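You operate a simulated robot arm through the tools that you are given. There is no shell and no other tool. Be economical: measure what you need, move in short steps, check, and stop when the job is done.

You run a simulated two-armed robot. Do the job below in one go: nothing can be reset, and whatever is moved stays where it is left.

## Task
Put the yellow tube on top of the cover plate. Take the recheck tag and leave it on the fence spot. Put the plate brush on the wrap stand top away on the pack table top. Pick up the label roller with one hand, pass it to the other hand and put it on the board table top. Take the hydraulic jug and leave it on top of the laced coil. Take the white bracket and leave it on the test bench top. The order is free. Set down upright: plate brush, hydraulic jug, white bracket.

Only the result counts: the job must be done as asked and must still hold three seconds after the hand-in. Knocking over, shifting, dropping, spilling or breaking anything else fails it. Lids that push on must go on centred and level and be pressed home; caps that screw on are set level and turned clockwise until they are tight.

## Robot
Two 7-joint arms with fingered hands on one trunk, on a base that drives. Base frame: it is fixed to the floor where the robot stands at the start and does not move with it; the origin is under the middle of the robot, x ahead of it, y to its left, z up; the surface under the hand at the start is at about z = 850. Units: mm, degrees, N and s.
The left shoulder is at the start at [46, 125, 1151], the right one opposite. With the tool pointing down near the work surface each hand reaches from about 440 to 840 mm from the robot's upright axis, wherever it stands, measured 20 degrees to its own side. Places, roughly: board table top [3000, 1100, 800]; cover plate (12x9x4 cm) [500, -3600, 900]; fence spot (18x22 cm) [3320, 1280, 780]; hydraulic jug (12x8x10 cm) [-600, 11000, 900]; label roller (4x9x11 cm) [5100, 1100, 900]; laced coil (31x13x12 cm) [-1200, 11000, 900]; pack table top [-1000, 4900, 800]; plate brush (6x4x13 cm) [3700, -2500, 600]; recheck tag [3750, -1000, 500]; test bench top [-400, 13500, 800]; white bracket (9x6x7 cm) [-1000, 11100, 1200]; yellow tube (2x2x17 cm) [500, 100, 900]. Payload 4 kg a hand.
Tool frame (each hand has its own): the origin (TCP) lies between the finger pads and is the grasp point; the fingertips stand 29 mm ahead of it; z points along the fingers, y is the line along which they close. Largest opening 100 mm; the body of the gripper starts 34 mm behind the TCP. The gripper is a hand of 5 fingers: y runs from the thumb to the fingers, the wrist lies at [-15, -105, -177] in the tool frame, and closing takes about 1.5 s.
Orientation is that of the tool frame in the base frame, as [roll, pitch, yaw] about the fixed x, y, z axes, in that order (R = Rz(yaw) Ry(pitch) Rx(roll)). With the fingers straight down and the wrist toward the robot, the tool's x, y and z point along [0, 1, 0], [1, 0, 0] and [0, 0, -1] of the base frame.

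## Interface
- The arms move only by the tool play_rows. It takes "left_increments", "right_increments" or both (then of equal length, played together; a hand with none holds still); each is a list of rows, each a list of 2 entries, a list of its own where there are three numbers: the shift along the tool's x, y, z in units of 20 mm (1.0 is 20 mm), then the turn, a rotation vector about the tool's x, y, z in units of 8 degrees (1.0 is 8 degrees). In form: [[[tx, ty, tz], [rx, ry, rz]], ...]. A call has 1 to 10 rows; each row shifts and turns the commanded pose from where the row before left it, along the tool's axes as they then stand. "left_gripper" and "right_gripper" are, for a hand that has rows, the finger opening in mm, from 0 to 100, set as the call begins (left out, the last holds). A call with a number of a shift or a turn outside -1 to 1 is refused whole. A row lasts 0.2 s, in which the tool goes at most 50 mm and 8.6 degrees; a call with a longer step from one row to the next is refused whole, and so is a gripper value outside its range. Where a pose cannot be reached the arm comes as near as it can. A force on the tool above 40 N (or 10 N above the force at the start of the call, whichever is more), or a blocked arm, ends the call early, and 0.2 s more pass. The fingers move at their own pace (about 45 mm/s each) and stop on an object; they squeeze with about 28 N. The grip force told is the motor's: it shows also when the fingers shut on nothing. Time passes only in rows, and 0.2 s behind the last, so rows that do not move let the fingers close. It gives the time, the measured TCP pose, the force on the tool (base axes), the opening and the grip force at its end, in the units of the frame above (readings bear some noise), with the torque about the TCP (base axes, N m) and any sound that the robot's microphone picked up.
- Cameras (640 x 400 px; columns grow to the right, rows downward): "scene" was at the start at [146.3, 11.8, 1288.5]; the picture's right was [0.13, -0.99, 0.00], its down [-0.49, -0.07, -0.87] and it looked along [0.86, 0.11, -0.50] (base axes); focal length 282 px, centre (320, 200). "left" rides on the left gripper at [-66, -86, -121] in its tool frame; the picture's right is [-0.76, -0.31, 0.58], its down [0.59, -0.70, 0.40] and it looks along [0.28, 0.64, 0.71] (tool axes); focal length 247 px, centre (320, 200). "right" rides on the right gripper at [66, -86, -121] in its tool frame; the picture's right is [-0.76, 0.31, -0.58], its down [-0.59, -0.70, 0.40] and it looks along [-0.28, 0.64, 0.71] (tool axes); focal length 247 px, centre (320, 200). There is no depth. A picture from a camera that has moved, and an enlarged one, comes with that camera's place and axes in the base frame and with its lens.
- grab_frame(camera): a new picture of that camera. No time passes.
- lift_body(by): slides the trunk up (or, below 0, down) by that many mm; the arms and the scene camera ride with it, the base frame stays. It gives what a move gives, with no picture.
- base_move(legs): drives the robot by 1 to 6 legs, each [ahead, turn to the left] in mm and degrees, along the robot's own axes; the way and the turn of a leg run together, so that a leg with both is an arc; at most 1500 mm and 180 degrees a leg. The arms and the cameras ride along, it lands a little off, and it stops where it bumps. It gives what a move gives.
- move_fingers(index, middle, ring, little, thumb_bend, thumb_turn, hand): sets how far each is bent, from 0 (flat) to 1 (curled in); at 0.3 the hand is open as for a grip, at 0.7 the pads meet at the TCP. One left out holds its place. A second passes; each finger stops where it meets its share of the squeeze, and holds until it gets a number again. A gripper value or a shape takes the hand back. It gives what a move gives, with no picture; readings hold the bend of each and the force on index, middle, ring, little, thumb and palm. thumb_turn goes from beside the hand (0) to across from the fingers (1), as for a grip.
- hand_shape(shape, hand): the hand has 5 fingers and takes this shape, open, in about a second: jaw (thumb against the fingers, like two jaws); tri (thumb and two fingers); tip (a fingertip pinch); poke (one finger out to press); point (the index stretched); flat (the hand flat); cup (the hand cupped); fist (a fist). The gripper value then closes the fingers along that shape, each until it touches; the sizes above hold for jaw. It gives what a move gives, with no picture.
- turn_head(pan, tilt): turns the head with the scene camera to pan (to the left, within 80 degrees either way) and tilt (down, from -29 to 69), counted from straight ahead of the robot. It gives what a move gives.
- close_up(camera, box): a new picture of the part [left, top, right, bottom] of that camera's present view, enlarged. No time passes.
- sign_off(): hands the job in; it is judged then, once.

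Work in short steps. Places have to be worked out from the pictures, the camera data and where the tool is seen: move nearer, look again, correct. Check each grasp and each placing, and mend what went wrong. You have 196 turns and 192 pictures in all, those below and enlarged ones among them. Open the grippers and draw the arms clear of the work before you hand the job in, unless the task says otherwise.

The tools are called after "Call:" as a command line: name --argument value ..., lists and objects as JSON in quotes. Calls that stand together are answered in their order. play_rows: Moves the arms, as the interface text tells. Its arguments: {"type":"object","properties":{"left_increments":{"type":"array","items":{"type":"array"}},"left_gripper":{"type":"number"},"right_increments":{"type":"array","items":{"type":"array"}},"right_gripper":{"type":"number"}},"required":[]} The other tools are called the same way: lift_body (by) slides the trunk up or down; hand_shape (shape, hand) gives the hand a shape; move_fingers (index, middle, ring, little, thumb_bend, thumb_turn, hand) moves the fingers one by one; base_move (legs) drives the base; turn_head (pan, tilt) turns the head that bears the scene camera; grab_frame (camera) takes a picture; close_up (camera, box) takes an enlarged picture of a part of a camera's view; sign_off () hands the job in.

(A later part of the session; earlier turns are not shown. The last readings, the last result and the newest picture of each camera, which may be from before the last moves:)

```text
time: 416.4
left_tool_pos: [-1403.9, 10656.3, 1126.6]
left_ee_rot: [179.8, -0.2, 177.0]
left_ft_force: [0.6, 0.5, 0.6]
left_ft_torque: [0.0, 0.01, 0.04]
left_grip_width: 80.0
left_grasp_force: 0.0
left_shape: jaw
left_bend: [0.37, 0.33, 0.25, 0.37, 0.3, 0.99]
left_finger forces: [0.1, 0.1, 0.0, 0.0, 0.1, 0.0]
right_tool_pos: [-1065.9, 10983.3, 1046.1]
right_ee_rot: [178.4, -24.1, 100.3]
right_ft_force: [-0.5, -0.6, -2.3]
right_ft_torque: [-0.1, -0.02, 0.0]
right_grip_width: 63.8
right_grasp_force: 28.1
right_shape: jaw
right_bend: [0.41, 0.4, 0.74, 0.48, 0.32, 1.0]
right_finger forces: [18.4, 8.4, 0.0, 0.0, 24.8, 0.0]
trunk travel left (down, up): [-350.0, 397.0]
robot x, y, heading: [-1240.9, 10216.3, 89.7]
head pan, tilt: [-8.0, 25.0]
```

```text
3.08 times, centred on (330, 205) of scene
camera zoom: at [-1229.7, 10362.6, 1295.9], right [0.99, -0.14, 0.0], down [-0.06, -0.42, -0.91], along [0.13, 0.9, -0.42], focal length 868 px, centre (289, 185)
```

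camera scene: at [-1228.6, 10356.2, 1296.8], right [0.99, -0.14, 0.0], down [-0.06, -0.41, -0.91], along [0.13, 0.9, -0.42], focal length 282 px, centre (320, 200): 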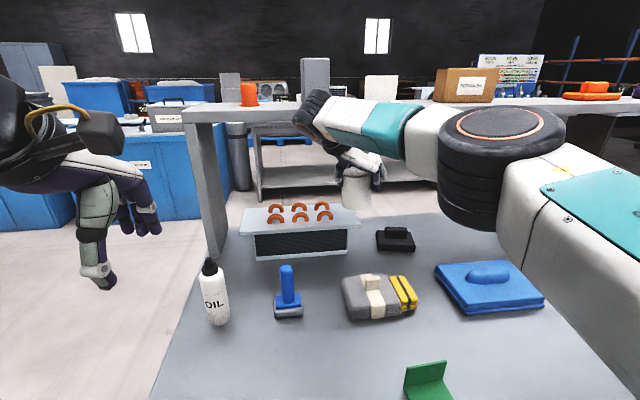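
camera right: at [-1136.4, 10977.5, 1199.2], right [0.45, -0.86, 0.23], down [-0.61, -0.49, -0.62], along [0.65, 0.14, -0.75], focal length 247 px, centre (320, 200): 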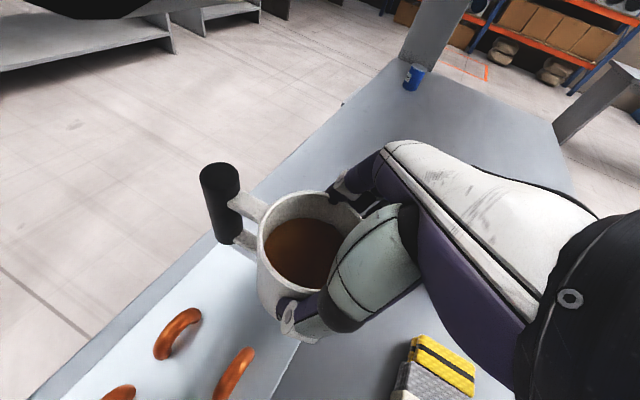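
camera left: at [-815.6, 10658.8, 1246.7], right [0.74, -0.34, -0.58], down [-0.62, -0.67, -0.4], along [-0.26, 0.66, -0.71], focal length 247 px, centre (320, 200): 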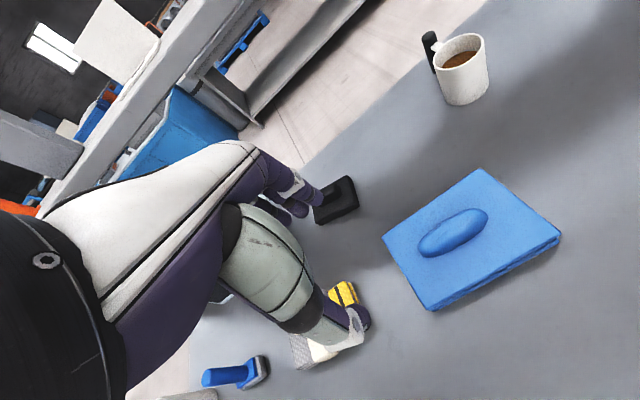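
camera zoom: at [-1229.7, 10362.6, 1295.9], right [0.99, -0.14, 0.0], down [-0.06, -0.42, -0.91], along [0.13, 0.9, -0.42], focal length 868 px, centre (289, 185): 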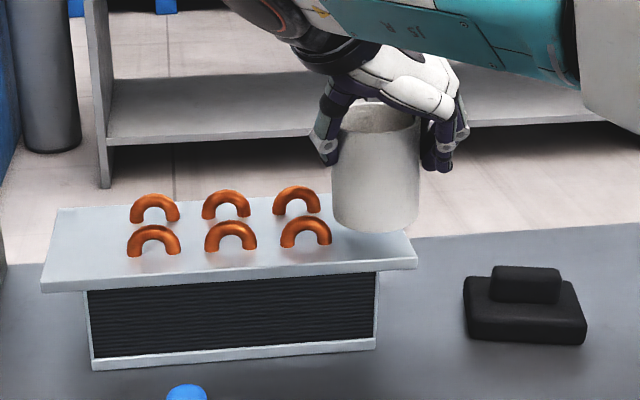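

Comparing rows, the base is still about 25 mm above the plate, and it would come close to the front bend. I'll shift 6 mm right and lower 17 mm more, then compare directly.

Call:
play_rows --right_increments '[[[0, 0.3, 0], [0, 0, 0]], [[-0.06, 0, 0.135], [0, 0, 0]], [[-0.08, 0, 0.18], [0, 0, 0]], [[-0.08, 0, 0.18], [0, 0, 0]], [[-0.08, 0, 0.18], [0, 0, 0]], [[-0.04, 0, 0.09], [0, 0, 0]], [[0, 0, 0], [0, 0, 0]]]'

Call:
close_up --camera "scene" --box '[230, 140, 430, 270]'

Call:
close_up --camera "right" --box '[130, 140, 400, 400]'

```text
time: 418.0
left_tool_pos: [-1403.5, 10656.6, 1126.6]
left_ee_rot: [179.8, -0.1, 177.0]
left_ft_force: [-0.3, -0.2, -0.5]
left_ft_torque: [-0.02, 0.0, 0.01]
left_grip_width: 79.9
left_grasp_force: 0.1
left_shape: jaw
left_bend: [0.37, 0.33, 0.25, 0.37, 0.3, 0.99]
left_finger forces: [0.0, 0.0, 0.0, 0.1, 0.0, 0.1]
right_tool_pos: [-1060.8, 10985.9, 1029.8]
right_ee_rot: [178.3, -24.1, 100.3]
right_ft_force: [0.1, -0.3, -1.6]
right_ft_torque: [-0.05, -0.03, -0.02]
right_grip_width: 64.1
right_grasp_force: 28.2
right_shape: jaw
right_bend: [0.41, 0.4, 0.74, 0.48, 0.32, 1.0]
right_finger forces: [18.4, 8.5, 0.0, 0.0, 24.9, 0.0]
trunk travel left (down, up): [-350.0, 397.0]
robot x, y, heading: [-1244.7, 10214.7, 90.2]
head pan, tilt: [-8.0, 25.0]
```

```text
3.08 times, centred on (330, 205) of scene
camera zoom: at [-1229.6, 10362.6, 1295.9], right [0.99, -0.14, 0.0], down [-0.06, -0.42, -0.91], along [0.13, 0.9, -0.42], focal length 868 px, centre (289, 185)
```

zoom: 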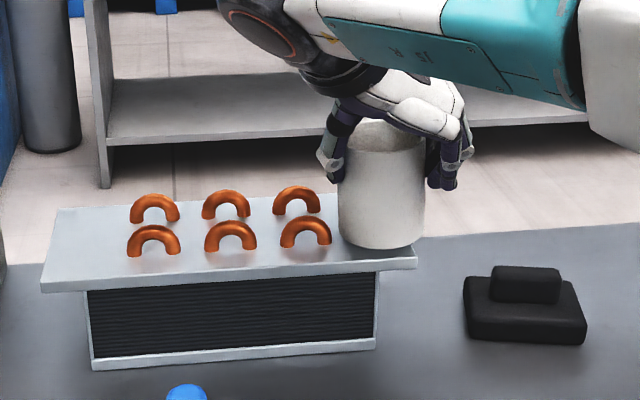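

```text
1.54 times, centred on (265, 270) of right
camera zoom: at [-1150.3, 10980.2, 1163.9], right [0.45, -0.86, 0.23], down [-0.61, -0.49, -0.62], along [0.65, 0.14, -0.75], focal length 380 px, centre (405, 92)
```

zoom: 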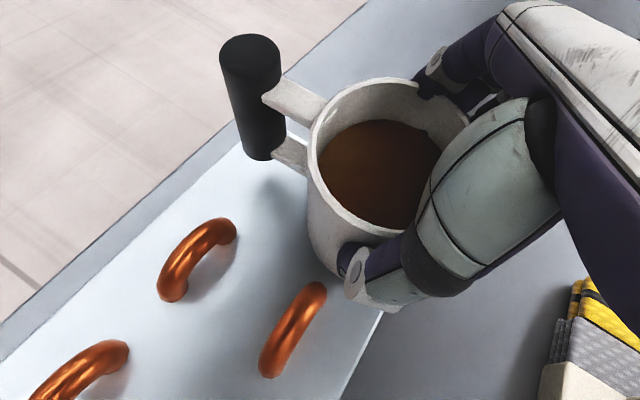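

The base is now nearly at plate level: centre about 20 mm inside the edge and about 6 mm clear of the bends. Lowering in 1.5 mm steps until it bears.

Call:
play_rows --right_increments '[[[-0.03, 0, 0.07], [0, 0, 0]], [[-0.03, 0, 0.07], [0, 0, 0]], [[0, 0, 0], [0, 0, 0]]]'

Call:
play_rows --right_increments '[[[-0.03, 0, 0.07], [0, 0, 0]], [[-0.03, 0, 0.07], [0, 0, 0]], [[0, 0, 0], [0, 0, 0]]]'

Call:
close_up --camera "scene" --box '[230, 140, 430, 270]'

```text
time: 418.8
left_tool_pos: [-1403.4, 10656.5, 1126.1]
left_ee_rot: [179.8, -0.2, 177.0]
left_ft_force: [0.1, 0.2, -0.1]
left_ft_torque: [0.01, 0.02, -0.05]
left_grip_width: 80.0
left_grasp_force: 0.2
left_shape: jaw
left_bend: [0.37, 0.33, 0.25, 0.37, 0.3, 0.99]
left_finger forces: [0.0, 0.0, 0.0, 0.0, 0.1, 0.0]
right_tool_pos: [-1060.4, 10985.0, 1028.0]
right_ee_rot: [178.3, -24.2, 100.5]
right_ft_force: [-0.2, 0.0, -3.7]
right_ft_torque: [-0.07, -0.01, 0.01]
right_grip_width: 63.9
right_grasp_force: 28.2
right_shape: jaw
right_bend: [0.41, 0.4, 0.74, 0.48, 0.32, 1.0]
right_finger forces: [18.4, 8.4, 0.1, 0.0, 24.8, 0.1]
trunk travel left (down, up): [-350.0, 397.0]
robot x, y, heading: [-1240.6, 10212.0, 90.2]
head pan, tilt: [-8.0, 25.0]
```

```text
time: 419.6
left_tool_pos: [-1402.9, 10656.9, 1127.3]
left_ee_rot: [179.8, -0.2, 176.9]
left_ft_force: [-0.5, -0.5, -0.4]
left_ft_torque: [0.02, 0.0, 0.01]
left_grip_width: 80.4
left_grasp_force: 0.0
left_shape: jaw
left_bend: [0.37, 0.33, 0.25, 0.37, 0.3, 0.99]
left_finger forces: [0.0, 0.1, 0.0, 0.1, 0.1, 0.1]
right_tool_pos: [-1061.1, 10983.5, 1024.7]
right_ee_rot: [178.3, -24.0, 100.5]
right_ft_force: [-0.1, 0.4, -2.7]
right_ft_torque: [-0.09, 0.02, 0.0]
right_grip_width: 63.8
right_grasp_force: 28.4
right_shape: jaw
right_bend: [0.41, 0.4, 0.74, 0.48, 0.32, 1.0]
right_finger forces: [18.3, 8.3, 0.0, 0.0, 24.8, 0.0]
trunk travel left (down, up): [-350.0, 397.0]
robot x, y, heading: [-1241.5, 10214.5, 90.1]
head pan, tilt: [-8.0, 25.0]
```

```text
3.08 times, centred on (330, 205) of scene
camera zoom: at [-1229.6, 10362.6, 1295.9], right [0.99, -0.14, 0.0], down [-0.06, -0.42, -0.91], along [0.13, 0.9, -0.42], focal length 868 px, centre (289, 185)
```

zoom: 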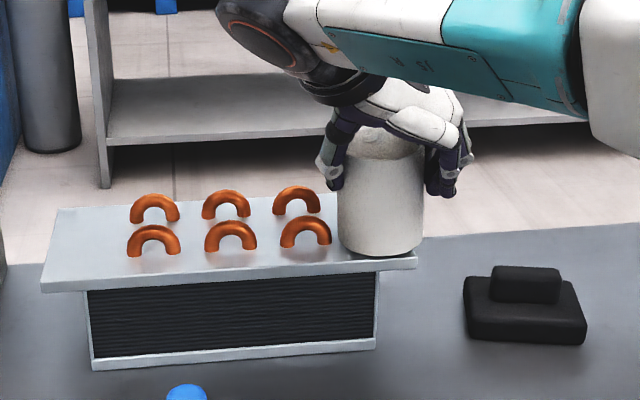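

Still not bearing. Continuing down gently.

Call:
play_rows --right_increments '[[[-0.03, 0, 0.07], [0, 0, 0]], [[-0.03, 0, 0.07], [0, 0, 0]], [[-0.02, 0, 0.05], [0, 0, 0]], [[0, 0, 0], [0, 0, 0]]]'

Call:
play_rows --right_increments '[[[-0.03, 0, 0.07], [0, 0, 0]], [[-0.03, 0, 0.07], [0, 0, 0]], [[0, 0, 0], [0, 0, 0]]]'

Call:
close_up --camera "scene" --box '[230, 140, 430, 270]'

```text
time: 420.6
left_tool_pos: [-1404.2, 10655.9, 1126.2]
left_ee_rot: [179.8, -0.2, 176.9]
left_ft_force: [0.2, -0.4, -0.2]
left_ft_torque: [-0.01, 0.01, 0.0]
left_grip_width: 79.8
left_grasp_force: 0.0
left_shape: jaw
left_bend: [0.37, 0.33, 0.25, 0.37, 0.3, 0.99]
left_finger forces: [0.0, 0.0, 0.1, 0.0, 0.1, 0.0]
right_tool_pos: [-1061.9, 10984.9, 1020.9]
right_ee_rot: [178.3, -24.1, 100.4]
right_ft_force: [0.9, 0.2, -2.7]
right_ft_torque: [-0.1, 0.01, 0.02]
right_grip_width: 63.9
right_grasp_force: 28.3
right_shape: jaw
right_bend: [0.41, 0.4, 0.74, 0.48, 0.32, 1.0]
right_finger forces: [18.4, 8.4, 0.0, 0.0, 24.9, 0.0]
trunk travel left (down, up): [-350.0, 397.0]
robot x, y, heading: [-1242.7, 10215.2, 90.0]
head pan, tilt: [-8.0, 25.0]
```

```text
time: 421.4
left_tool_pos: [-1403.7, 10656.1, 1127.4]
left_ee_rot: [179.7, -0.1, 177.0]
left_ft_force: [-0.7, 0.3, -0.4]
left_ft_torque: [0.0, 0.0, 0.01]
left_grip_width: 79.8
left_grasp_force: 0.1
left_shape: jaw
left_bend: [0.37, 0.33, 0.25, 0.37, 0.3, 0.99]
left_finger forces: [0.1, 0.1, 0.1, 0.0, 0.0, 0.1]
right_tool_pos: [-1060.0, 10985.4, 1019.7]
right_ee_rot: [178.4, -24.3, 100.2]
right_ft_force: [-0.8, -2.2, 7.4]
right_ft_torque: [-0.12, 0.32, 0.1]
right_grip_width: 63.9
right_grasp_force: 28.3
right_shape: jaw
right_bend: [0.41, 0.41, 0.74, 0.48, 0.31, 0.99]
right_finger forces: [20.4, 8.3, 0.0, 0.0, 26.3, 0.1]
trunk travel left (down, up): [-350.0, 397.0]
robot x, y, heading: [-1240.3, 10211.3, 90.1]
head pan, tilt: [-8.0, 25.0]
```

```text
3.08 times, centred on (330, 205) of scene
camera zoom: at [-1229.8, 10361.1, 1296.2], right [0.99, -0.14, 0.0], down [-0.06, -0.42, -0.91], along [0.13, 0.9, -0.42], focal length 868 px, centre (289, 185)
```

zoom: 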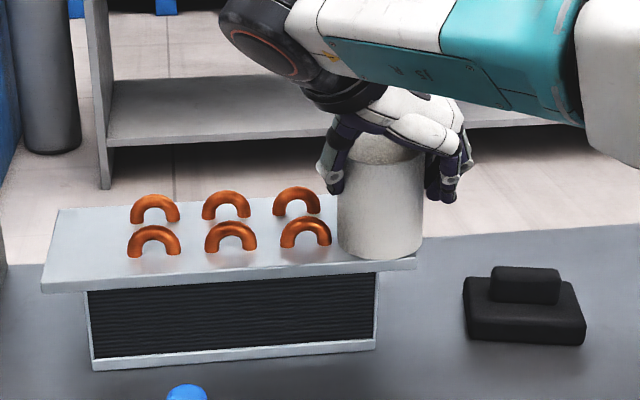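

The jug bears on the plate (7 N), level and clear of the bends. I'll open the hand slowly.

Call:
play_rows --right_increments '[[[0, 0, 0], [0, 0, 0]], [[0, 0, 0], [0, 0, 0]], [[0, 0, 0], [0, 0, 0]], [[0, 0, 0], [0, 0, 0]], [[0, 0, 0], [0, 0, 0]], [[0, 0, 0], [0, 0, 0]]]' --right_gripper 100

Call:
close_up --camera "right" --box '[130, 140, 400, 400]'

```text
time: 422.8
left_tool_pos: [-1404.4, 10656.5, 1126.6]
left_ee_rot: [179.8, -0.2, 177.0]
left_ft_force: [0.2, 0.2, -1.3]
left_ft_torque: [-0.02, -0.01, 0.02]
left_grip_width: 80.0
left_grasp_force: 0.1
left_shape: jaw
left_bend: [0.37, 0.33, 0.25, 0.37, 0.3, 0.99]
left_finger forces: [0.0, 0.0, 0.1, 0.0, 0.1, 0.1]
right_tool_pos: [-1060.7, 10985.8, 1017.7]
right_ee_rot: [178.3, -24.1, 100.5]
right_ft_force: [0.2, -0.1, 0.1]
right_ft_torque: [-0.02, -0.01, -0.01]
right_grip_width: 99.8
right_grasp_force: 0.1
right_shape: jaw
right_bend: [0.3, 0.3, 0.3, 0.3, 0.3, 0.98]
right_finger forces: [0.0, 0.0, 0.0, 0.0, 0.0, 0.0]
trunk travel left (down, up): [-350.0, 397.0]
robot x, y, heading: [-1239.2, 10212.7, 90.0]
head pan, tilt: [-8.0, 25.0]
```

```text
1.54 times, centred on (265, 270) of right
camera zoom: at [-1149.8, 10980.3, 1151.5], right [0.45, -0.86, 0.23], down [-0.61, -0.49, -0.62], along [0.65, 0.14, -0.75], focal length 380 px, centre (405, 92)
```

zoom: 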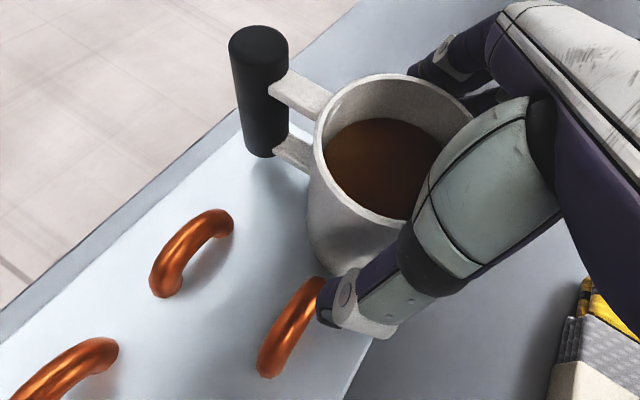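

The jug stands free and level. I'll withdraw along the tool axis (up and back).

Call:
play_rows --right_increments '[[[0, 0, -0.3], [0, 0, 0]], [[0, 0, -0.5], [0, 0, 0]], [[0, 0, -0.7], [0, 0, 0]], [[0, 0, -0.8], [0, 0, 0]], [[-0.4, 0, -1], [0, 0, 0]], [[-0.6, 0, -1], [0, 0, 0]], [[-0.8, 0, -1], [0, 0, 0]], [[-0.8, 0, -1], [0, 0, 0]], [[-0.8, 0, -0.6], [0, 0, 0]], [[-0.8, 0, -0.4], [0, 0, 0]]]'

Call:
grab_frame --camera "scene"

```text
time: 425.0
left_tool_pos: [-1403.4, 10655.9, 1126.0]
left_ee_rot: [179.7, -0.2, 176.9]
left_ft_force: [0.4, -0.1, -1.2]
left_ft_torque: [-0.02, 0.0, -0.01]
left_grip_width: 80.0
left_grasp_force: 0.1
left_shape: jaw
left_bend: [0.37, 0.33, 0.25, 0.37, 0.3, 0.99]
left_finger forces: [0.0, 0.0, 0.0, 0.0, 0.0, 0.0]
right_tool_pos: [-1040.6, 10851.1, 1115.3]
right_ee_rot: [178.4, -24.2, 100.4]
right_ft_force: [0.8, -0.1, -0.1]
right_ft_torque: [0.0, -0.02, -0.03]
right_grip_width: 99.5
right_grasp_force: 0.0
right_shape: jaw
right_bend: [0.3, 0.3, 0.3, 0.3, 0.3, 0.98]
right_finger forces: [0.1, 0.1, 0.1, 0.0, 0.0, 0.1]
trunk travel left (down, up): [-350.0, 397.0]
robot x, y, heading: [-1242.0, 10215.3, 89.9]
head pan, tilt: [-8.0, 25.0]
```

```text
51 pictures are left
camera scene: at [-1229.4, 10362.0, 1296.0], right [0.99, -0.14, 0.0], down [-0.06, -0.42, -0.91], along [0.13, 0.9, -0.42], focal length 282 px, centre (320, 200)
```

scene: 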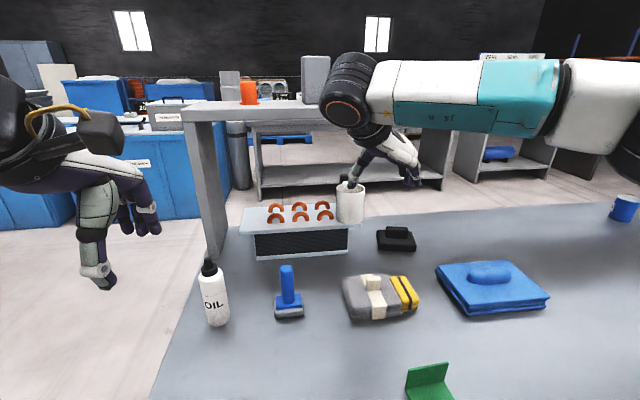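

The jug stands upright on the coil. The white bracket (front bottom about [−962, 11115, 1227]) is best reached from behind the shelf, near the test bench. I'll back out, restore the right hand to straight-down, and drive round the table's left end.

Call:
base_move --legs '[[-320, 0], [0, 90], [700, 0], [0, -90]]'

Call:
play_rows --right_increments '[[[0, 0, 0], [0, -1, 0]], [[0, 0, 0], [0, -1, 0]], [[0, 0, 0], [0, -1, 0]], [[0, 0, 0], [0, 0, -1]], [[0, 0, 0], [0, 0, -1]], [[0, 0, 0], [0, 0, -1]], [[0, 0, 0], [0, 0, -1]], [[0, 0, 0], [0, 0, -1]], [[0, 0, 0], [0, 0, -1]], [[0, 0, 0], [0, 0, -1]]]'

Call:
play_rows --right_increments '[[[0, -1, 0], [0, 0, -1]], [[0, -1, 0], [0, 0, -1]], [[0, -1, 0], [0, 0, -0.7]], [[0, -1, 0], [0, 0, 0]], [[0, -1, 0], [0, 0, 0]]]'

Call:
turn_head --pan -25 --tilt 25

Call:
grab_frame --camera "scene"

```text
time: 438.5
left_tool_pos: [-2119.6, 10299.3, 1127.2]
left_ee_rot: [179.8, -0.2, -179.7]
left_ft_force: [-0.5, -0.2, 0.5]
left_ft_torque: [-0.03, 0.0, 0.01]
left_grip_width: 80.0
left_grasp_force: 0.0
left_shape: jaw
left_bend: [0.37, 0.33, 0.25, 0.37, 0.3, 0.99]
left_finger forces: [0.0, 0.0, 0.0, 0.0, 0.0, 0.0]
right_tool_pos: [-1767.5, 10516.7, 1113.6]
right_ee_rot: [178.4, -24.1, 103.8]
right_ft_force: [-0.8, -1.4, -0.9]
right_ft_torque: [0.0, 0.0, -0.03]
right_grip_width: 99.7
right_grasp_force: 0.0
right_shape: jaw
right_bend: [0.3, 0.3, 0.3, 0.3, 0.3, 0.98]
right_finger forces: [0.0, 0.0, 0.0, 0.1, 0.1, 0.0]
trunk travel left (down, up): [-350.0, 397.0]
robot x, y, heading: [-1929.8, 9867.0, 93.3]
head pan, tilt: [-8.0, 25.0]
```

```text
time: 440.7
left_tool_pos: [-2119.2, 10299.9, 1126.4]
left_ee_rot: [179.8, -0.2, -179.6]
left_ft_force: [0.5, 0.4, -0.4]
left_ft_torque: [0.0, 0.01, -0.01]
left_grip_width: 80.0
left_grasp_force: 0.2
left_shape: jaw
left_bend: [0.37, 0.33, 0.25, 0.37, 0.3, 0.99]
left_finger forces: [0.0, 0.1, 0.0, 0.0, 0.0, 0.1]
right_tool_pos: [-1767.7, 10514.9, 1114.5]
right_ee_rot: [179.0, 1.1, 159.3]
right_ft_force: [0.0, -0.5, 0.3]
right_ft_torque: [-0.03, 0.03, 0.01]
right_grip_width: 100.0
right_grasp_force: 0.0
right_shape: jaw
right_bend: [0.3, 0.3, 0.3, 0.3, 0.3, 0.98]
right_finger forces: [0.0, 0.0, 0.1, 0.0, 0.0, 0.0]
trunk travel left (down, up): [-350.0, 397.0]
robot x, y, heading: [-1931.2, 9863.6, 93.2]
head pan, tilt: [-8.0, 25.0]
```

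```text
time: 441.9
left_tool_pos: [-2119.7, 10297.8, 1128.4]
left_ee_rot: [179.7, -0.2, -179.6]
left_ft_force: [0.0, 0.4, 1.1]
left_ft_torque: [0.0, -0.05, 0.0]
left_grip_width: 79.8
left_grasp_force: 0.1
left_shape: jaw
left_bend: [0.37, 0.33, 0.25, 0.37, 0.3, 0.99]
left_finger forces: [0.1, 0.0, 0.0, 0.0, 0.0, 0.1]
right_tool_pos: [-1780.9, 10418.4, 1113.4]
right_ee_rot: [179.6, 1.3, -179.3]
right_ft_force: [-0.1, -0.6, -0.2]
right_ft_torque: [0.04, 0.0, 0.0]
right_grip_width: 99.8
right_grasp_force: 0.1
right_shape: jaw
right_bend: [0.3, 0.3, 0.3, 0.3, 0.3, 0.98]
right_finger forces: [0.0, 0.0, 0.0, 0.0, 0.1, 0.0]
trunk travel left (down, up): [-350.0, 397.0]
robot x, y, heading: [-1931.6, 9867.4, 93.3]
head pan, tilt: [-8.0, 25.0]
```

```text
time: 442.7
left_tool_pos: [-2118.7, 10299.1, 1127.0]
left_ee_rot: [179.6, -0.3, -179.5]
left_ft_force: [-0.3, 1.0, 0.2]
left_ft_torque: [-0.01, 0.03, 0.0]
left_grip_width: 80.0
left_grasp_force: 0.1
left_shape: jaw
left_bend: [0.37, 0.33, 0.25, 0.37, 0.3, 0.99]
left_finger forces: [0.1, 0.1, 0.0, 0.1, 0.0, 0.0]
right_tool_pos: [-1781.1, 10418.6, 1113.1]
right_ee_rot: [179.6, 1.4, -179.3]
right_ft_force: [1.3, 0.7, -0.4]
right_ft_torque: [0.04, 0.04, 0.0]
right_grip_width: 100.2
right_grasp_force: 0.0
right_shape: jaw
right_bend: [0.3, 0.3, 0.3, 0.3, 0.3, 0.98]
right_finger forces: [0.0, 0.0, 0.0, 0.0, 0.0, 0.0]
trunk travel left (down, up): [-350.0, 397.0]
robot x, y, heading: [-1931.2, 9865.8, 93.2]
head pan, tilt: [-25.0, 25.0]
```

```text
50 pictures are left
camera scene: at [-1901.7, 10010.3, 1296.0], right [0.93, -0.37, 0.0], down [-0.16, -0.39, -0.91], along [0.33, 0.84, -0.42], focal length 282 px, centre (320, 200)
```

scene: 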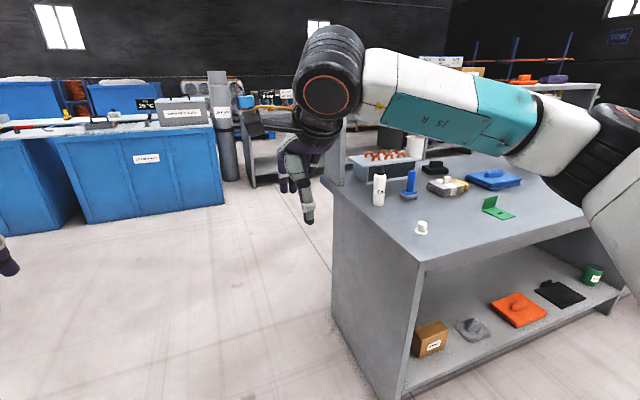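

The way around the left end is clear up to y ≈ 12900. I'll drive to about [−810, 12005] and turn to face the shelf from behind.

Call:
base_move --legs '[[0, -3.3], [1100, 0], [1040, 0], [0, -90], [1120, 0], [0, -90]]'

Call:
lift_body --by 370

Call:
turn_head --pan -12 --tilt 30

Call:
grab_frame --camera "scene"

```text
time: 467.1
left_tool_pos: [-619.6, 11525.4, 1126.7]
left_ee_rot: [179.7, -0.1, -6.0]
left_ft_force: [-0.4, -0.1, -0.3]
left_ft_torque: [-0.03, -0.01, 0.03]
left_grip_width: 79.8
left_grasp_force: 0.1
left_shape: jaw
left_bend: [0.37, 0.33, 0.25, 0.37, 0.3, 0.99]
left_finger forces: [0.1, 0.0, 0.0, 0.0, 0.1, 0.1]
right_tool_pos: [-968.9, 11445.0, 1113.9]
right_ee_rot: [179.6, 1.4, -5.7]
right_ft_force: [0.4, -0.6, -0.7]
right_ft_torque: [0.05, -0.02, -0.01]
right_grip_width: 100.1
right_grasp_force: 0.0
right_shape: jaw
right_bend: [0.3, 0.3, 0.3, 0.3, 0.3, 0.98]
right_finger forces: [0.1, 0.1, 0.1, 0.0, 0.0, 0.1]
trunk travel left (down, up): [-350.0, 397.0]
robot x, y, heading: [-758.3, 11975.2, -93.1]
head pan, tilt: [-25.0, 25.0]
```

```text
time: 470.7
left_tool_pos: [-619.9, 11526.1, 1495.5]
left_ee_rot: [179.7, -0.3, -6.0]
left_ft_force: [0.3, -0.7, 0.7]
left_ft_torque: [0.0, 0.03, 0.03]
left_grip_width: 80.0
left_grasp_force: 0.0
left_shape: jaw
left_bend: [0.37, 0.33, 0.25, 0.37, 0.3, 0.99]
left_finger forces: [0.0, 0.0, 0.0, 0.0, 0.0, 0.0]
right_tool_pos: [-967.7, 11445.5, 1483.3]
right_ee_rot: [179.6, 1.3, -5.7]
right_ft_force: [-0.6, -1.3, 0.5]
right_ft_torque: [0.0, -0.01, 0.01]
right_grip_width: 100.2
right_grasp_force: 0.0
right_shape: jaw
right_bend: [0.3, 0.3, 0.3, 0.3, 0.3, 0.98]
right_finger forces: [0.0, 0.0, 0.0, 0.1, 0.0, 0.0]
trunk travel left (down, up): [-720.0, 27.0]
robot x, y, heading: [-763.4, 11976.2, -93.0]
head pan, tilt: [-25.0, 25.0]
```

```text
time: 471.4
left_tool_pos: [-619.3, 11526.6, 1497.5]
left_ee_rot: [179.7, -0.2, -5.9]
left_ft_force: [-0.3, -0.4, 0.5]
left_ft_torque: [0.02, 0.0, -0.01]
left_grip_width: 79.9
left_grasp_force: 0.1
left_shape: jaw
left_bend: [0.37, 0.33, 0.25, 0.37, 0.3, 0.99]
left_finger forces: [0.0, 0.0, 0.0, 0.0, 0.0, 0.0]
right_tool_pos: [-968.4, 11444.5, 1484.2]
right_ee_rot: [179.6, 1.3, -5.6]
right_ft_force: [0.5, -0.3, 0.0]
right_ft_torque: [0.03, -0.01, -0.02]
right_grip_width: 99.8
right_grasp_force: 0.0
right_shape: jaw
right_bend: [0.3, 0.3, 0.3, 0.3, 0.3, 0.98]
right_finger forces: [0.1, 0.1, 0.0, 0.1, 0.1, 0.0]
trunk travel left (down, up): [-720.0, 27.0]
robot x, y, heading: [-757.8, 11972.5, -92.6]
head pan, tilt: [-12.0, 30.0]
```

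```text
49 pictures are left
camera scene: at [-783.7, 11861.0, 1660.5], right [-0.97, 0.26, 0.0], down [0.13, 0.48, -0.87], along [-0.22, -0.84, -0.5], focal length 282 px, centre (320, 200)
```

scene: 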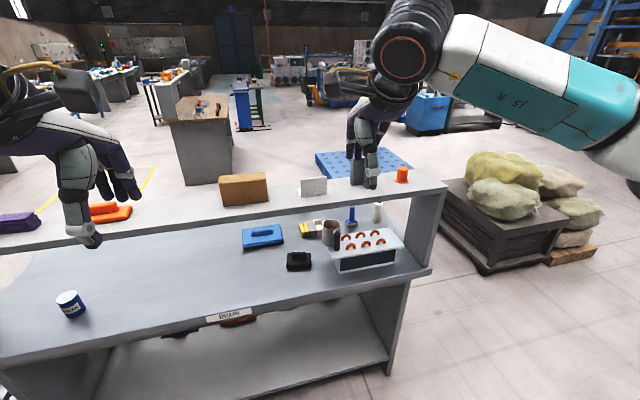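

The bracket is visible on the shelf at about [−960, 11105, 1227]. I'll advance 250 mm, square up, and take close views of it.

Call:
base_move --legs '[[250, 2.6]]'

Call:
turn_head --pan -12 --tilt 40

Call:
close_up --camera "scene" --box '[200, 80, 480, 280]'

Call:
grab_frame --camera "right"

```text
time: 473.3
left_tool_pos: [-604.1, 11276.9, 1497.1]
left_ee_rot: [179.6, -0.1, -3.2]
left_ft_force: [0.0, -0.5, 0.2]
left_ft_torque: [-0.01, 0.0, -0.01]
left_grip_width: 80.1
left_grasp_force: 0.1
left_shape: jaw
left_bend: [0.37, 0.33, 0.25, 0.37, 0.3, 0.99]
left_finger forces: [0.0, 0.1, 0.1, 0.0, 0.0, 0.1]
right_tool_pos: [-949.1, 11180.8, 1484.1]
right_ee_rot: [179.5, 1.4, -2.8]
right_ft_force: [-0.3, -0.4, 0.7]
right_ft_torque: [0.03, -0.04, -0.02]
right_grip_width: 100.1
right_grasp_force: 0.0
right_shape: jaw
right_bend: [0.3, 0.3, 0.3, 0.3, 0.3, 0.98]
right_finger forces: [0.1, 0.1, 0.0, 0.0, 0.0, 0.0]
trunk travel left (down, up): [-720.0, 27.0]
robot x, y, heading: [-767.3, 11717.5, -90.0]
head pan, tilt: [-12.0, 30.0]
```

```text
time: 474.0
left_tool_pos: [-603.8, 11275.8, 1497.0]
left_ee_rot: [179.7, -0.2, -3.2]
left_ft_force: [0.3, 0.4, 0.1]
left_ft_torque: [-0.01, -0.01, 0.01]
left_grip_width: 80.1
left_grasp_force: 0.0
left_shape: jaw
left_bend: [0.37, 0.33, 0.25, 0.37, 0.3, 0.99]
left_finger forces: [0.0, 0.1, 0.0, 0.0, 0.0, 0.1]
right_tool_pos: [-949.5, 11179.8, 1483.0]
right_ee_rot: [179.6, 1.4, -2.8]
right_ft_force: [-0.2, 0.0, -0.1]
right_ft_torque: [0.04, -0.02, 0.01]
right_grip_width: 100.0
right_grasp_force: 0.0
right_shape: jaw
right_bend: [0.3, 0.3, 0.3, 0.3, 0.3, 0.98]
right_finger forces: [0.0, 0.0, 0.1, 0.0, 0.1, 0.0]
trunk travel left (down, up): [-720.0, 27.0]
robot x, y, heading: [-764.7, 11721.4, -90.3]
head pan, tilt: [-12.0, 40.0]
```

```text
2.00 times, centred on (340, 180) of scene
camera zoom: at [-784.0, 11608.9, 1645.1], right [-0.98, 0.21, 0.0], down [0.14, 0.63, -0.77], along [-0.16, -0.75, -0.64], focal length 564 px, centre (280, 240)
```

zoom: 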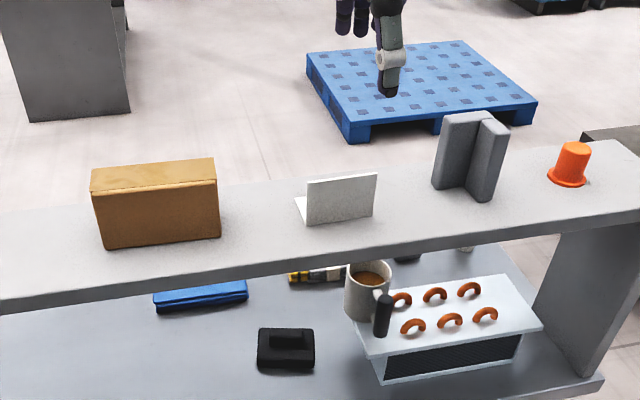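

```text
47 pictures are left
camera right: at [-876.1, 11261.0, 1600.8], right [-0.76, -0.27, 0.6], down [-0.56, 0.73, -0.39], along [-0.33, -0.63, -0.7], focal length 247 px, centre (320, 200)
```

right: 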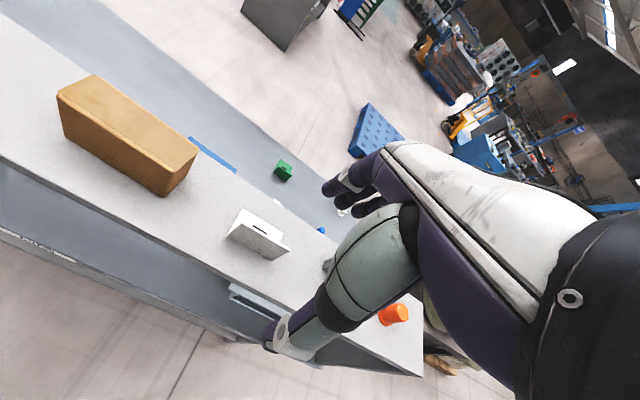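

The bracket is an L: its upright plate faces me (along x at y ≈ 11100, top z ≈ 1297), its foot pointing away. I'll bring the right hand above the upright plate and stop just over it.

Call:
play_rows --right_increments '[[[-0.3, 1, 0.5], [0, 0, -0.35]], [[-0.35, 1, 0.8], [0, 0, 0]], [[0, 1, 1], [0, 0, 0]], [[0, 0.95, 1], [0, 0, 0]], [[0, 0, 1], [0, 0, 0]], [[0, 0, 1], [0, 0, 0]], [[0, 0, 1], [0, 0, 0]], [[0, 0, 0.8], [0, 0, 0]]]' --right_gripper 80

Call:
close_up --camera "scene" --box '[260, 100, 440, 240]'

Call:
close_up --camera "right" --box '[160, 180, 400, 380]'

```text
time: 475.8
left_tool_pos: [-604.3, 11276.6, 1496.7]
left_ee_rot: [179.6, -0.2, -3.3]
left_ft_force: [-0.4, -0.1, 0.4]
left_ft_torque: [-0.01, 0.02, -0.03]
left_grip_width: 79.9
left_grasp_force: 0.0
left_shape: jaw
left_bend: [0.37, 0.33, 0.25, 0.37, 0.3, 0.99]
left_finger forces: [0.0, 0.0, 0.0, 0.0, 0.1, 0.0]
right_tool_pos: [-966.5, 11102.8, 1342.1]
right_ee_rot: [179.6, 1.4, 0.0]
right_ft_force: [0.1, 1.8, 0.0]
right_ft_torque: [-0.03, -0.01, -0.02]
right_grip_width: 80.1
right_grasp_force: 0.1
right_shape: jaw
right_bend: [0.37, 0.33, 0.25, 0.37, 0.3, 0.99]
right_finger forces: [0.0, 0.1, 0.0, 0.0, 0.0, 0.0]
trunk travel left (down, up): [-720.0, 27.0]
robot x, y, heading: [-763.1, 11720.9, -90.1]
head pan, tilt: [-12.0, 40.0]
```

```text
2.86 times, centred on (350, 170) of scene
camera zoom: at [-784.2, 11609.8, 1645.2], right [-0.98, 0.21, 0.0], down [0.14, 0.63, -0.77], along [-0.16, -0.75, -0.64], focal length 806 px, centre (234, 286)
```

zoom: 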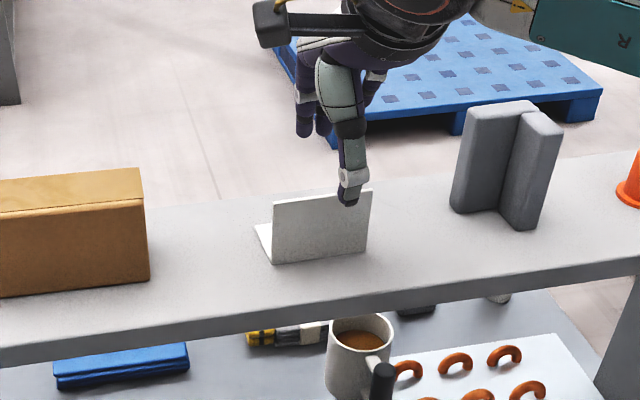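

```text
2.00 times, centred on (280, 280) of right
camera zoom: at [-897.9, 11187.8, 1460.8], right [-0.74, -0.3, 0.6], down [-0.6, 0.7, -0.39], along [-0.3, -0.65, -0.7], focal length 494 px, centre (400, 40)
```

zoom: 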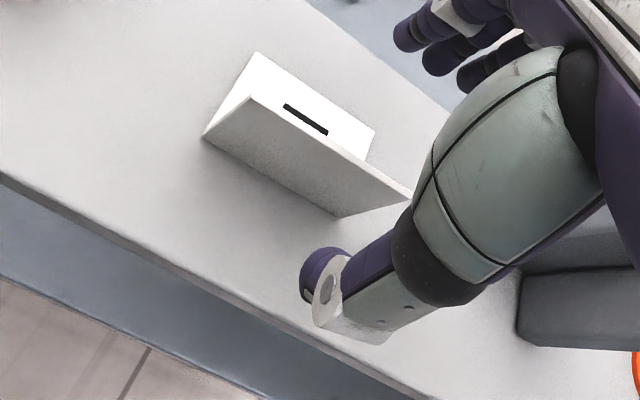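

The upright plate's top edge is at about [−960, 11101, 1297], right under the TCP. Descending to z ≈ 1272 and closing on it.

Call:
play_rows --right_increments '[[[0.25, 0, 0.8], [0, 0, 0]], [[0, 0, 0.9], [0, 0, 0]], [[0, 0, 0.9], [0, 0, 0]], [[0, 0, 0.9], [0, 0, 0]], [[0, 0, 0], [0, 0, 0]]]'

Call:
play_rows --right_increments '[[[0, 0, 0], [0, 0, 0]], [[0, 0, 0], [0, 0, 0]], [[0, 0, 0], [0, 0, 0]], [[0, 0, 0], [0, 0, 0]], [[0, 0, 0], [0, 0, 0]], [[0, 0, 0], [0, 0, 0]], [[0, 0, 0], [0, 0, 0]], [[0, 0, 0], [0, 0, 0]]]' --right_gripper 0

Call:
close_up --camera "scene" --box '[260, 100, 440, 240]'

```text
time: 477.0
left_tool_pos: [-604.5, 11276.8, 1496.7]
left_ee_rot: [179.6, -0.2, -3.3]
left_ft_force: [1.2, 0.3, -1.0]
left_ft_torque: [0.04, 0.0, 0.01]
left_grip_width: 79.8
left_grasp_force: 0.0
left_shape: jaw
left_bend: [0.37, 0.33, 0.25, 0.37, 0.3, 0.99]
left_finger forces: [0.0, 0.0, 0.1, 0.0, 0.0, 0.0]
right_tool_pos: [-964.6, 11098.1, 1270.6]
right_ee_rot: [179.5, 1.4, 0.0]
right_ft_force: [0.3, -0.9, 0.3]
right_ft_torque: [-0.01, -0.01, 0.0]
right_grip_width: 80.5
right_grasp_force: 0.1
right_shape: jaw
right_bend: [0.37, 0.33, 0.25, 0.37, 0.3, 0.99]
right_finger forces: [0.0, 0.0, 0.0, 0.1, 0.0, 0.1]
trunk travel left (down, up): [-720.0, 27.0]
robot x, y, heading: [-766.2, 11717.6, -89.9]
head pan, tilt: [-12.0, 40.0]
```

```text
time: 478.8
left_tool_pos: [-604.4, 11277.0, 1497.9]
left_ee_rot: [179.7, -0.2, -3.3]
left_ft_force: [0.0, 0.6, 0.9]
left_ft_torque: [0.04, 0.04, -0.05]
left_grip_width: 80.0
left_grasp_force: 0.0
left_shape: jaw
left_bend: [0.37, 0.33, 0.25, 0.37, 0.3, 0.99]
left_finger forces: [0.0, 0.0, 0.1, 0.0, 0.1, 0.0]
right_tool_pos: [-962.6, 11098.3, 1270.4]
right_ee_rot: [179.7, 1.5, 0.0]
right_ft_force: [0.0, 0.7, -0.1]
right_ft_torque: [0.0, 0.0, 0.01]
right_grip_width: 0.0
right_grasp_force: 28.0
right_shape: jaw
right_bend: [0.7, 0.7, 0.7, 0.7, 0.7, 1.0]
right_finger forces: [15.2, 6.7, 2.4, 0.0, 24.5, 0.0]
trunk travel left (down, up): [-720.0, 27.0]
robot x, y, heading: [-767.2, 11718.8, -90.0]
head pan, tilt: [-12.0, 40.0]
```

```text
2.86 times, centred on (350, 170) of scene
camera zoom: at [-784.1, 11609.4, 1645.1], right [-0.98, 0.21, 0.0], down [0.14, 0.63, -0.77], along [-0.16, -0.75, -0.64], focal length 806 px, centre (234, 286)
```

zoom: 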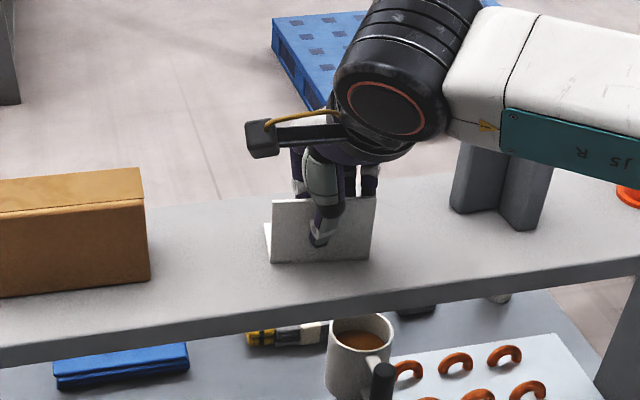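

Gripped (15/7/2 N against 24 N). Lifting straight up, then back toward the robot.

Call:
play_rows --right_increments '[[[0, 0, -0.4], [0, 0, 0]], [[0, 0, -0.8], [0, 0, 0]], [[0, 0, -1], [0, 0, 0]], [[0, 0, -1], [0, 0, 0]], [[0, 0, -1], [0, 0, 0]], [[0, 0, -1], [0, 0, 0]], [[0, -1, 0], [0, 0, 0]], [[0, -1, 0], [0, 0, 0]], [[0, -1, 0], [0, 0, 0]], [[0, -1, 0], [0, 0, 0]]]'

Call:
close_up --camera "scene" --box '[260, 60, 480, 240]'

```text
time: 481.0
left_tool_pos: [-605.4, 11277.7, 1496.1]
left_ee_rot: [179.7, -0.3, -3.3]
left_ft_force: [-1.2, 0.1, -0.8]
left_ft_torque: [0.0, 0.01, 0.02]
left_grip_width: 80.1
left_grasp_force: 0.0
left_shape: jaw
left_bend: [0.37, 0.33, 0.25, 0.37, 0.3, 0.99]
left_finger forces: [0.0, 0.0, 0.1, 0.0, 0.1, 0.0]
right_tool_pos: [-961.9, 11182.1, 1376.1]
right_ee_rot: [179.5, 1.4, -0.1]
right_ft_force: [-0.8, 0.0, -1.9]
right_ft_torque: [0.03, 0.0, 0.01]
right_grip_width: 0.0
right_grasp_force: 28.1
right_shape: jaw
right_bend: [0.7, 0.7, 0.7, 0.7, 0.7, 1.0]
right_finger forces: [16.0, 6.5, 2.0, 0.0, 24.8, 0.1]
trunk travel left (down, up): [-720.0, 27.0]
robot x, y, heading: [-767.4, 11717.8, -89.9]
head pan, tilt: [-12.0, 40.0]
```

```text
2.22 times, centred on (370, 150) of scene
camera zoom: at [-784.7, 11610.5, 1645.2], right [-0.98, 0.21, 0.0], down [0.14, 0.63, -0.77], along [-0.16, -0.75, -0.64], focal length 627 px, centre (209, 311)
```

zoom: 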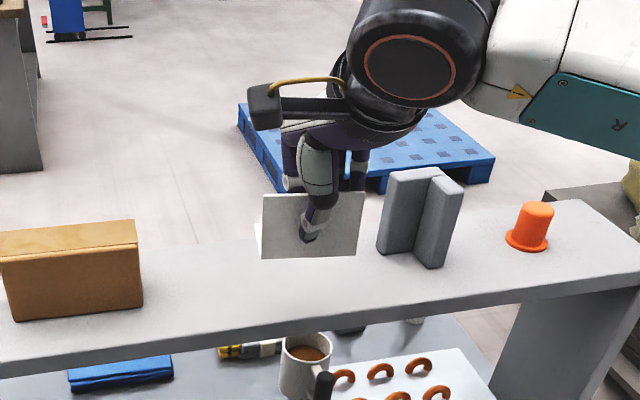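

The bracket hangs level. I'll back away, turn around to the test bench, lower the trunk and look.

Call:
base_move --legs '[[-450, 0], [0, 180], [250, 0]]'

Call:
lift_body --by -370

Call:
turn_head --pan -10 --tilt 25

Call:
grab_frame --camera "scene"

```text
time: 492.6
left_tool_pos: [-882.8, 12861.0, 1496.3]
left_ee_rot: [179.6, -0.1, 173.6]
left_ft_force: [-0.5, -0.4, -0.2]
left_ft_torque: [-0.02, -0.02, -0.01]
left_grip_width: 80.0
left_grasp_force: 0.1
left_shape: jaw
left_bend: [0.37, 0.33, 0.25, 0.37, 0.3, 0.99]
left_finger forces: [0.0, 0.0, 0.0, 0.0, 0.0, 0.1]
right_tool_pos: [-521.8, 12937.2, 1374.1]
right_ee_rot: [179.6, 1.4, 176.8]
right_ft_force: [-0.8, 0.6, -2.3]
right_ft_torque: [-0.02, 0.03, 0.03]
right_grip_width: 0.1
right_grasp_force: 27.7
right_shape: jaw
right_bend: [0.7, 0.7, 0.7, 0.7, 0.7, 1.0]
right_finger forces: [15.8, 6.4, 1.9, 0.1, 24.1, 0.1]
trunk travel left (down, up): [-720.0, 27.0]
robot x, y, heading: [-741.5, 12410.8, 86.4]
head pan, tilt: [-12.0, 40.0]
```

```text
time: 496.1
left_tool_pos: [-882.7, 12860.9, 1126.7]
left_ee_rot: [179.7, -0.2, 173.5]
left_ft_force: [-0.3, -0.9, 0.1]
left_ft_torque: [-0.01, -0.01, 0.0]
left_grip_width: 80.0
left_grasp_force: 0.0
left_shape: jaw
left_bend: [0.37, 0.33, 0.25, 0.37, 0.3, 0.99]
left_finger forces: [0.0, 0.1, 0.0, 0.1, 0.0, 0.0]
right_tool_pos: [-522.9, 12936.1, 1004.7]
right_ee_rot: [179.6, 1.4, 176.8]
right_ft_force: [0.0, 0.0, -2.2]
right_ft_torque: [-0.03, 0.02, 0.0]
right_grip_width: 0.2
right_grasp_force: 27.6
right_shape: jaw
right_bend: [0.7, 0.7, 0.7, 0.7, 0.7, 1.0]
right_finger forces: [15.7, 6.3, 2.0, 0.1, 24.0, 0.0]
trunk travel left (down, up): [-350.0, 397.0]
robot x, y, heading: [-748.0, 12409.0, 86.7]
head pan, tilt: [-12.0, 40.0]
```

```text
time: 496.9
left_tool_pos: [-882.4, 12860.3, 1127.4]
left_ee_rot: [179.7, -0.1, 173.6]
left_ft_force: [0.2, -0.2, -0.2]
left_ft_torque: [0.0, 0.01, -0.01]
left_grip_width: 79.9
left_grasp_force: 0.0
left_shape: jaw
left_bend: [0.37, 0.33, 0.25, 0.37, 0.3, 0.99]
left_finger forces: [0.0, 0.0, 0.1, 0.0, 0.0, 0.0]
right_tool_pos: [-522.8, 12935.9, 1005.0]
right_ee_rot: [179.7, 1.4, 176.8]
right_ft_force: [-0.3, -0.5, -1.8]
right_ft_torque: [-0.03, -0.02, 0.01]
right_grip_width: 0.0
right_grasp_force: 28.0
right_shape: jaw
right_bend: [0.7, 0.7, 0.7, 0.7, 0.7, 1.0]
right_finger forces: [15.8, 6.4, 1.9, 0.0, 24.0, 0.1]
trunk travel left (down, up): [-350.0, 397.0]
robot x, y, heading: [-749.6, 12406.5, 86.5]
head pan, tilt: [-10.0, 25.0]
```

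```text
42 pictures are left
camera scene: at [-724.0, 12556.7, 1295.9], right [0.97, -0.23, 0.0], down [-0.1, -0.41, -0.91], along [0.21, 0.88, -0.42], focal length 282 px, centre (320, 200)
```

scene: 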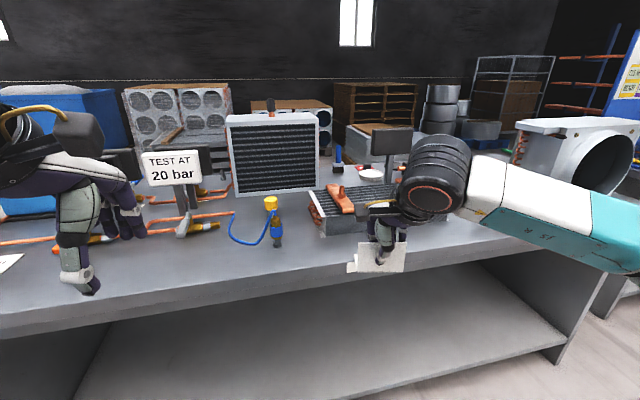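

The bench's front strip before the radiator is clear (edge y ≈ 13080, radiator front y ≈ 13240). I'll drive 120 mm nearer, then bring the bracket over [−520, 13120] and lower partway.

Call:
base_move --legs '[[120, 3.5]]'

Call:
grab_frame --camera "right"

Call:
grab_frame --camera "scene"

```text
time: 498.2
left_tool_pos: [-906.9, 12975.4, 1125.5]
left_ee_rot: [179.7, -0.1, 177.1]
left_ft_force: [0.1, -0.4, -0.9]
left_ft_torque: [-0.04, -0.01, 0.0]
left_grip_width: 79.9
left_grasp_force: 0.0
left_shape: jaw
left_bend: [0.37, 0.33, 0.25, 0.37, 0.3, 0.99]
left_finger forces: [0.0, 0.0, 0.0, 0.0, 0.0, 0.0]
right_tool_pos: [-550.9, 13073.1, 1002.6]
right_ee_rot: [179.7, 1.4, -179.7]
right_ft_force: [0.1, 0.4, -2.5]
right_ft_torque: [-0.04, 0.03, 0.01]
right_grip_width: 0.1
right_grasp_force: 27.9
right_shape: jaw
right_bend: [0.7, 0.7, 0.7, 0.7, 0.7, 1.0]
right_finger forces: [16.0, 6.5, 1.8, 0.0, 24.0, 0.1]
trunk travel left (down, up): [-350.0, 397.0]
robot x, y, heading: [-749.7, 12535.1, 89.8]
head pan, tilt: [-10.0, 25.0]
```

```text
41 pictures are left
camera right: at [-618.4, 12985.3, 1121.8], right [0.74, 0.31, 0.6], down [0.6, -0.7, -0.39], along [0.3, 0.65, -0.7], focal length 247 px, centre (320, 200)
```

right: 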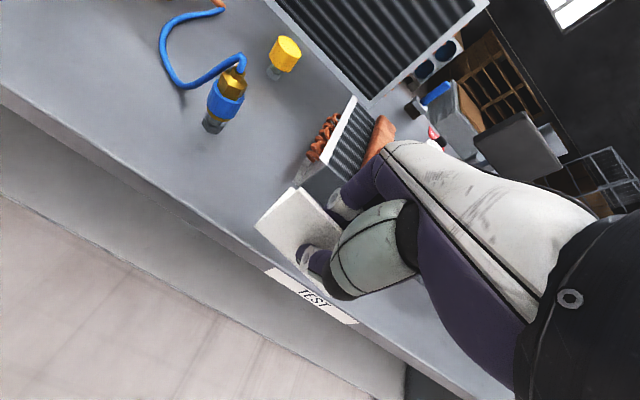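

```text
40 pictures are left
camera scene: at [-728.9, 12682.5, 1295.7], right [0.98, -0.18, 0.0], down [-0.07, -0.42, -0.91], along [0.16, 0.89, -0.42], focal length 282 px, centre (320, 200)
```

scene: 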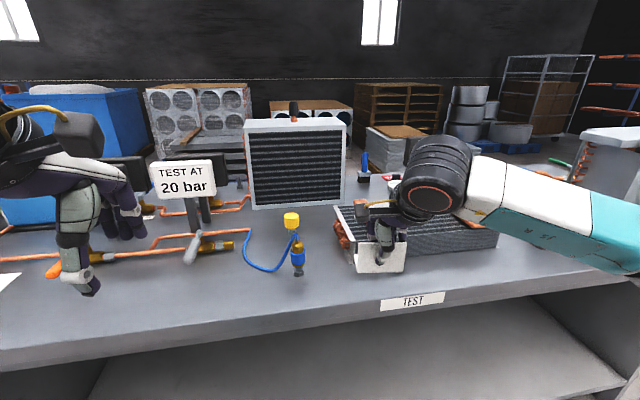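

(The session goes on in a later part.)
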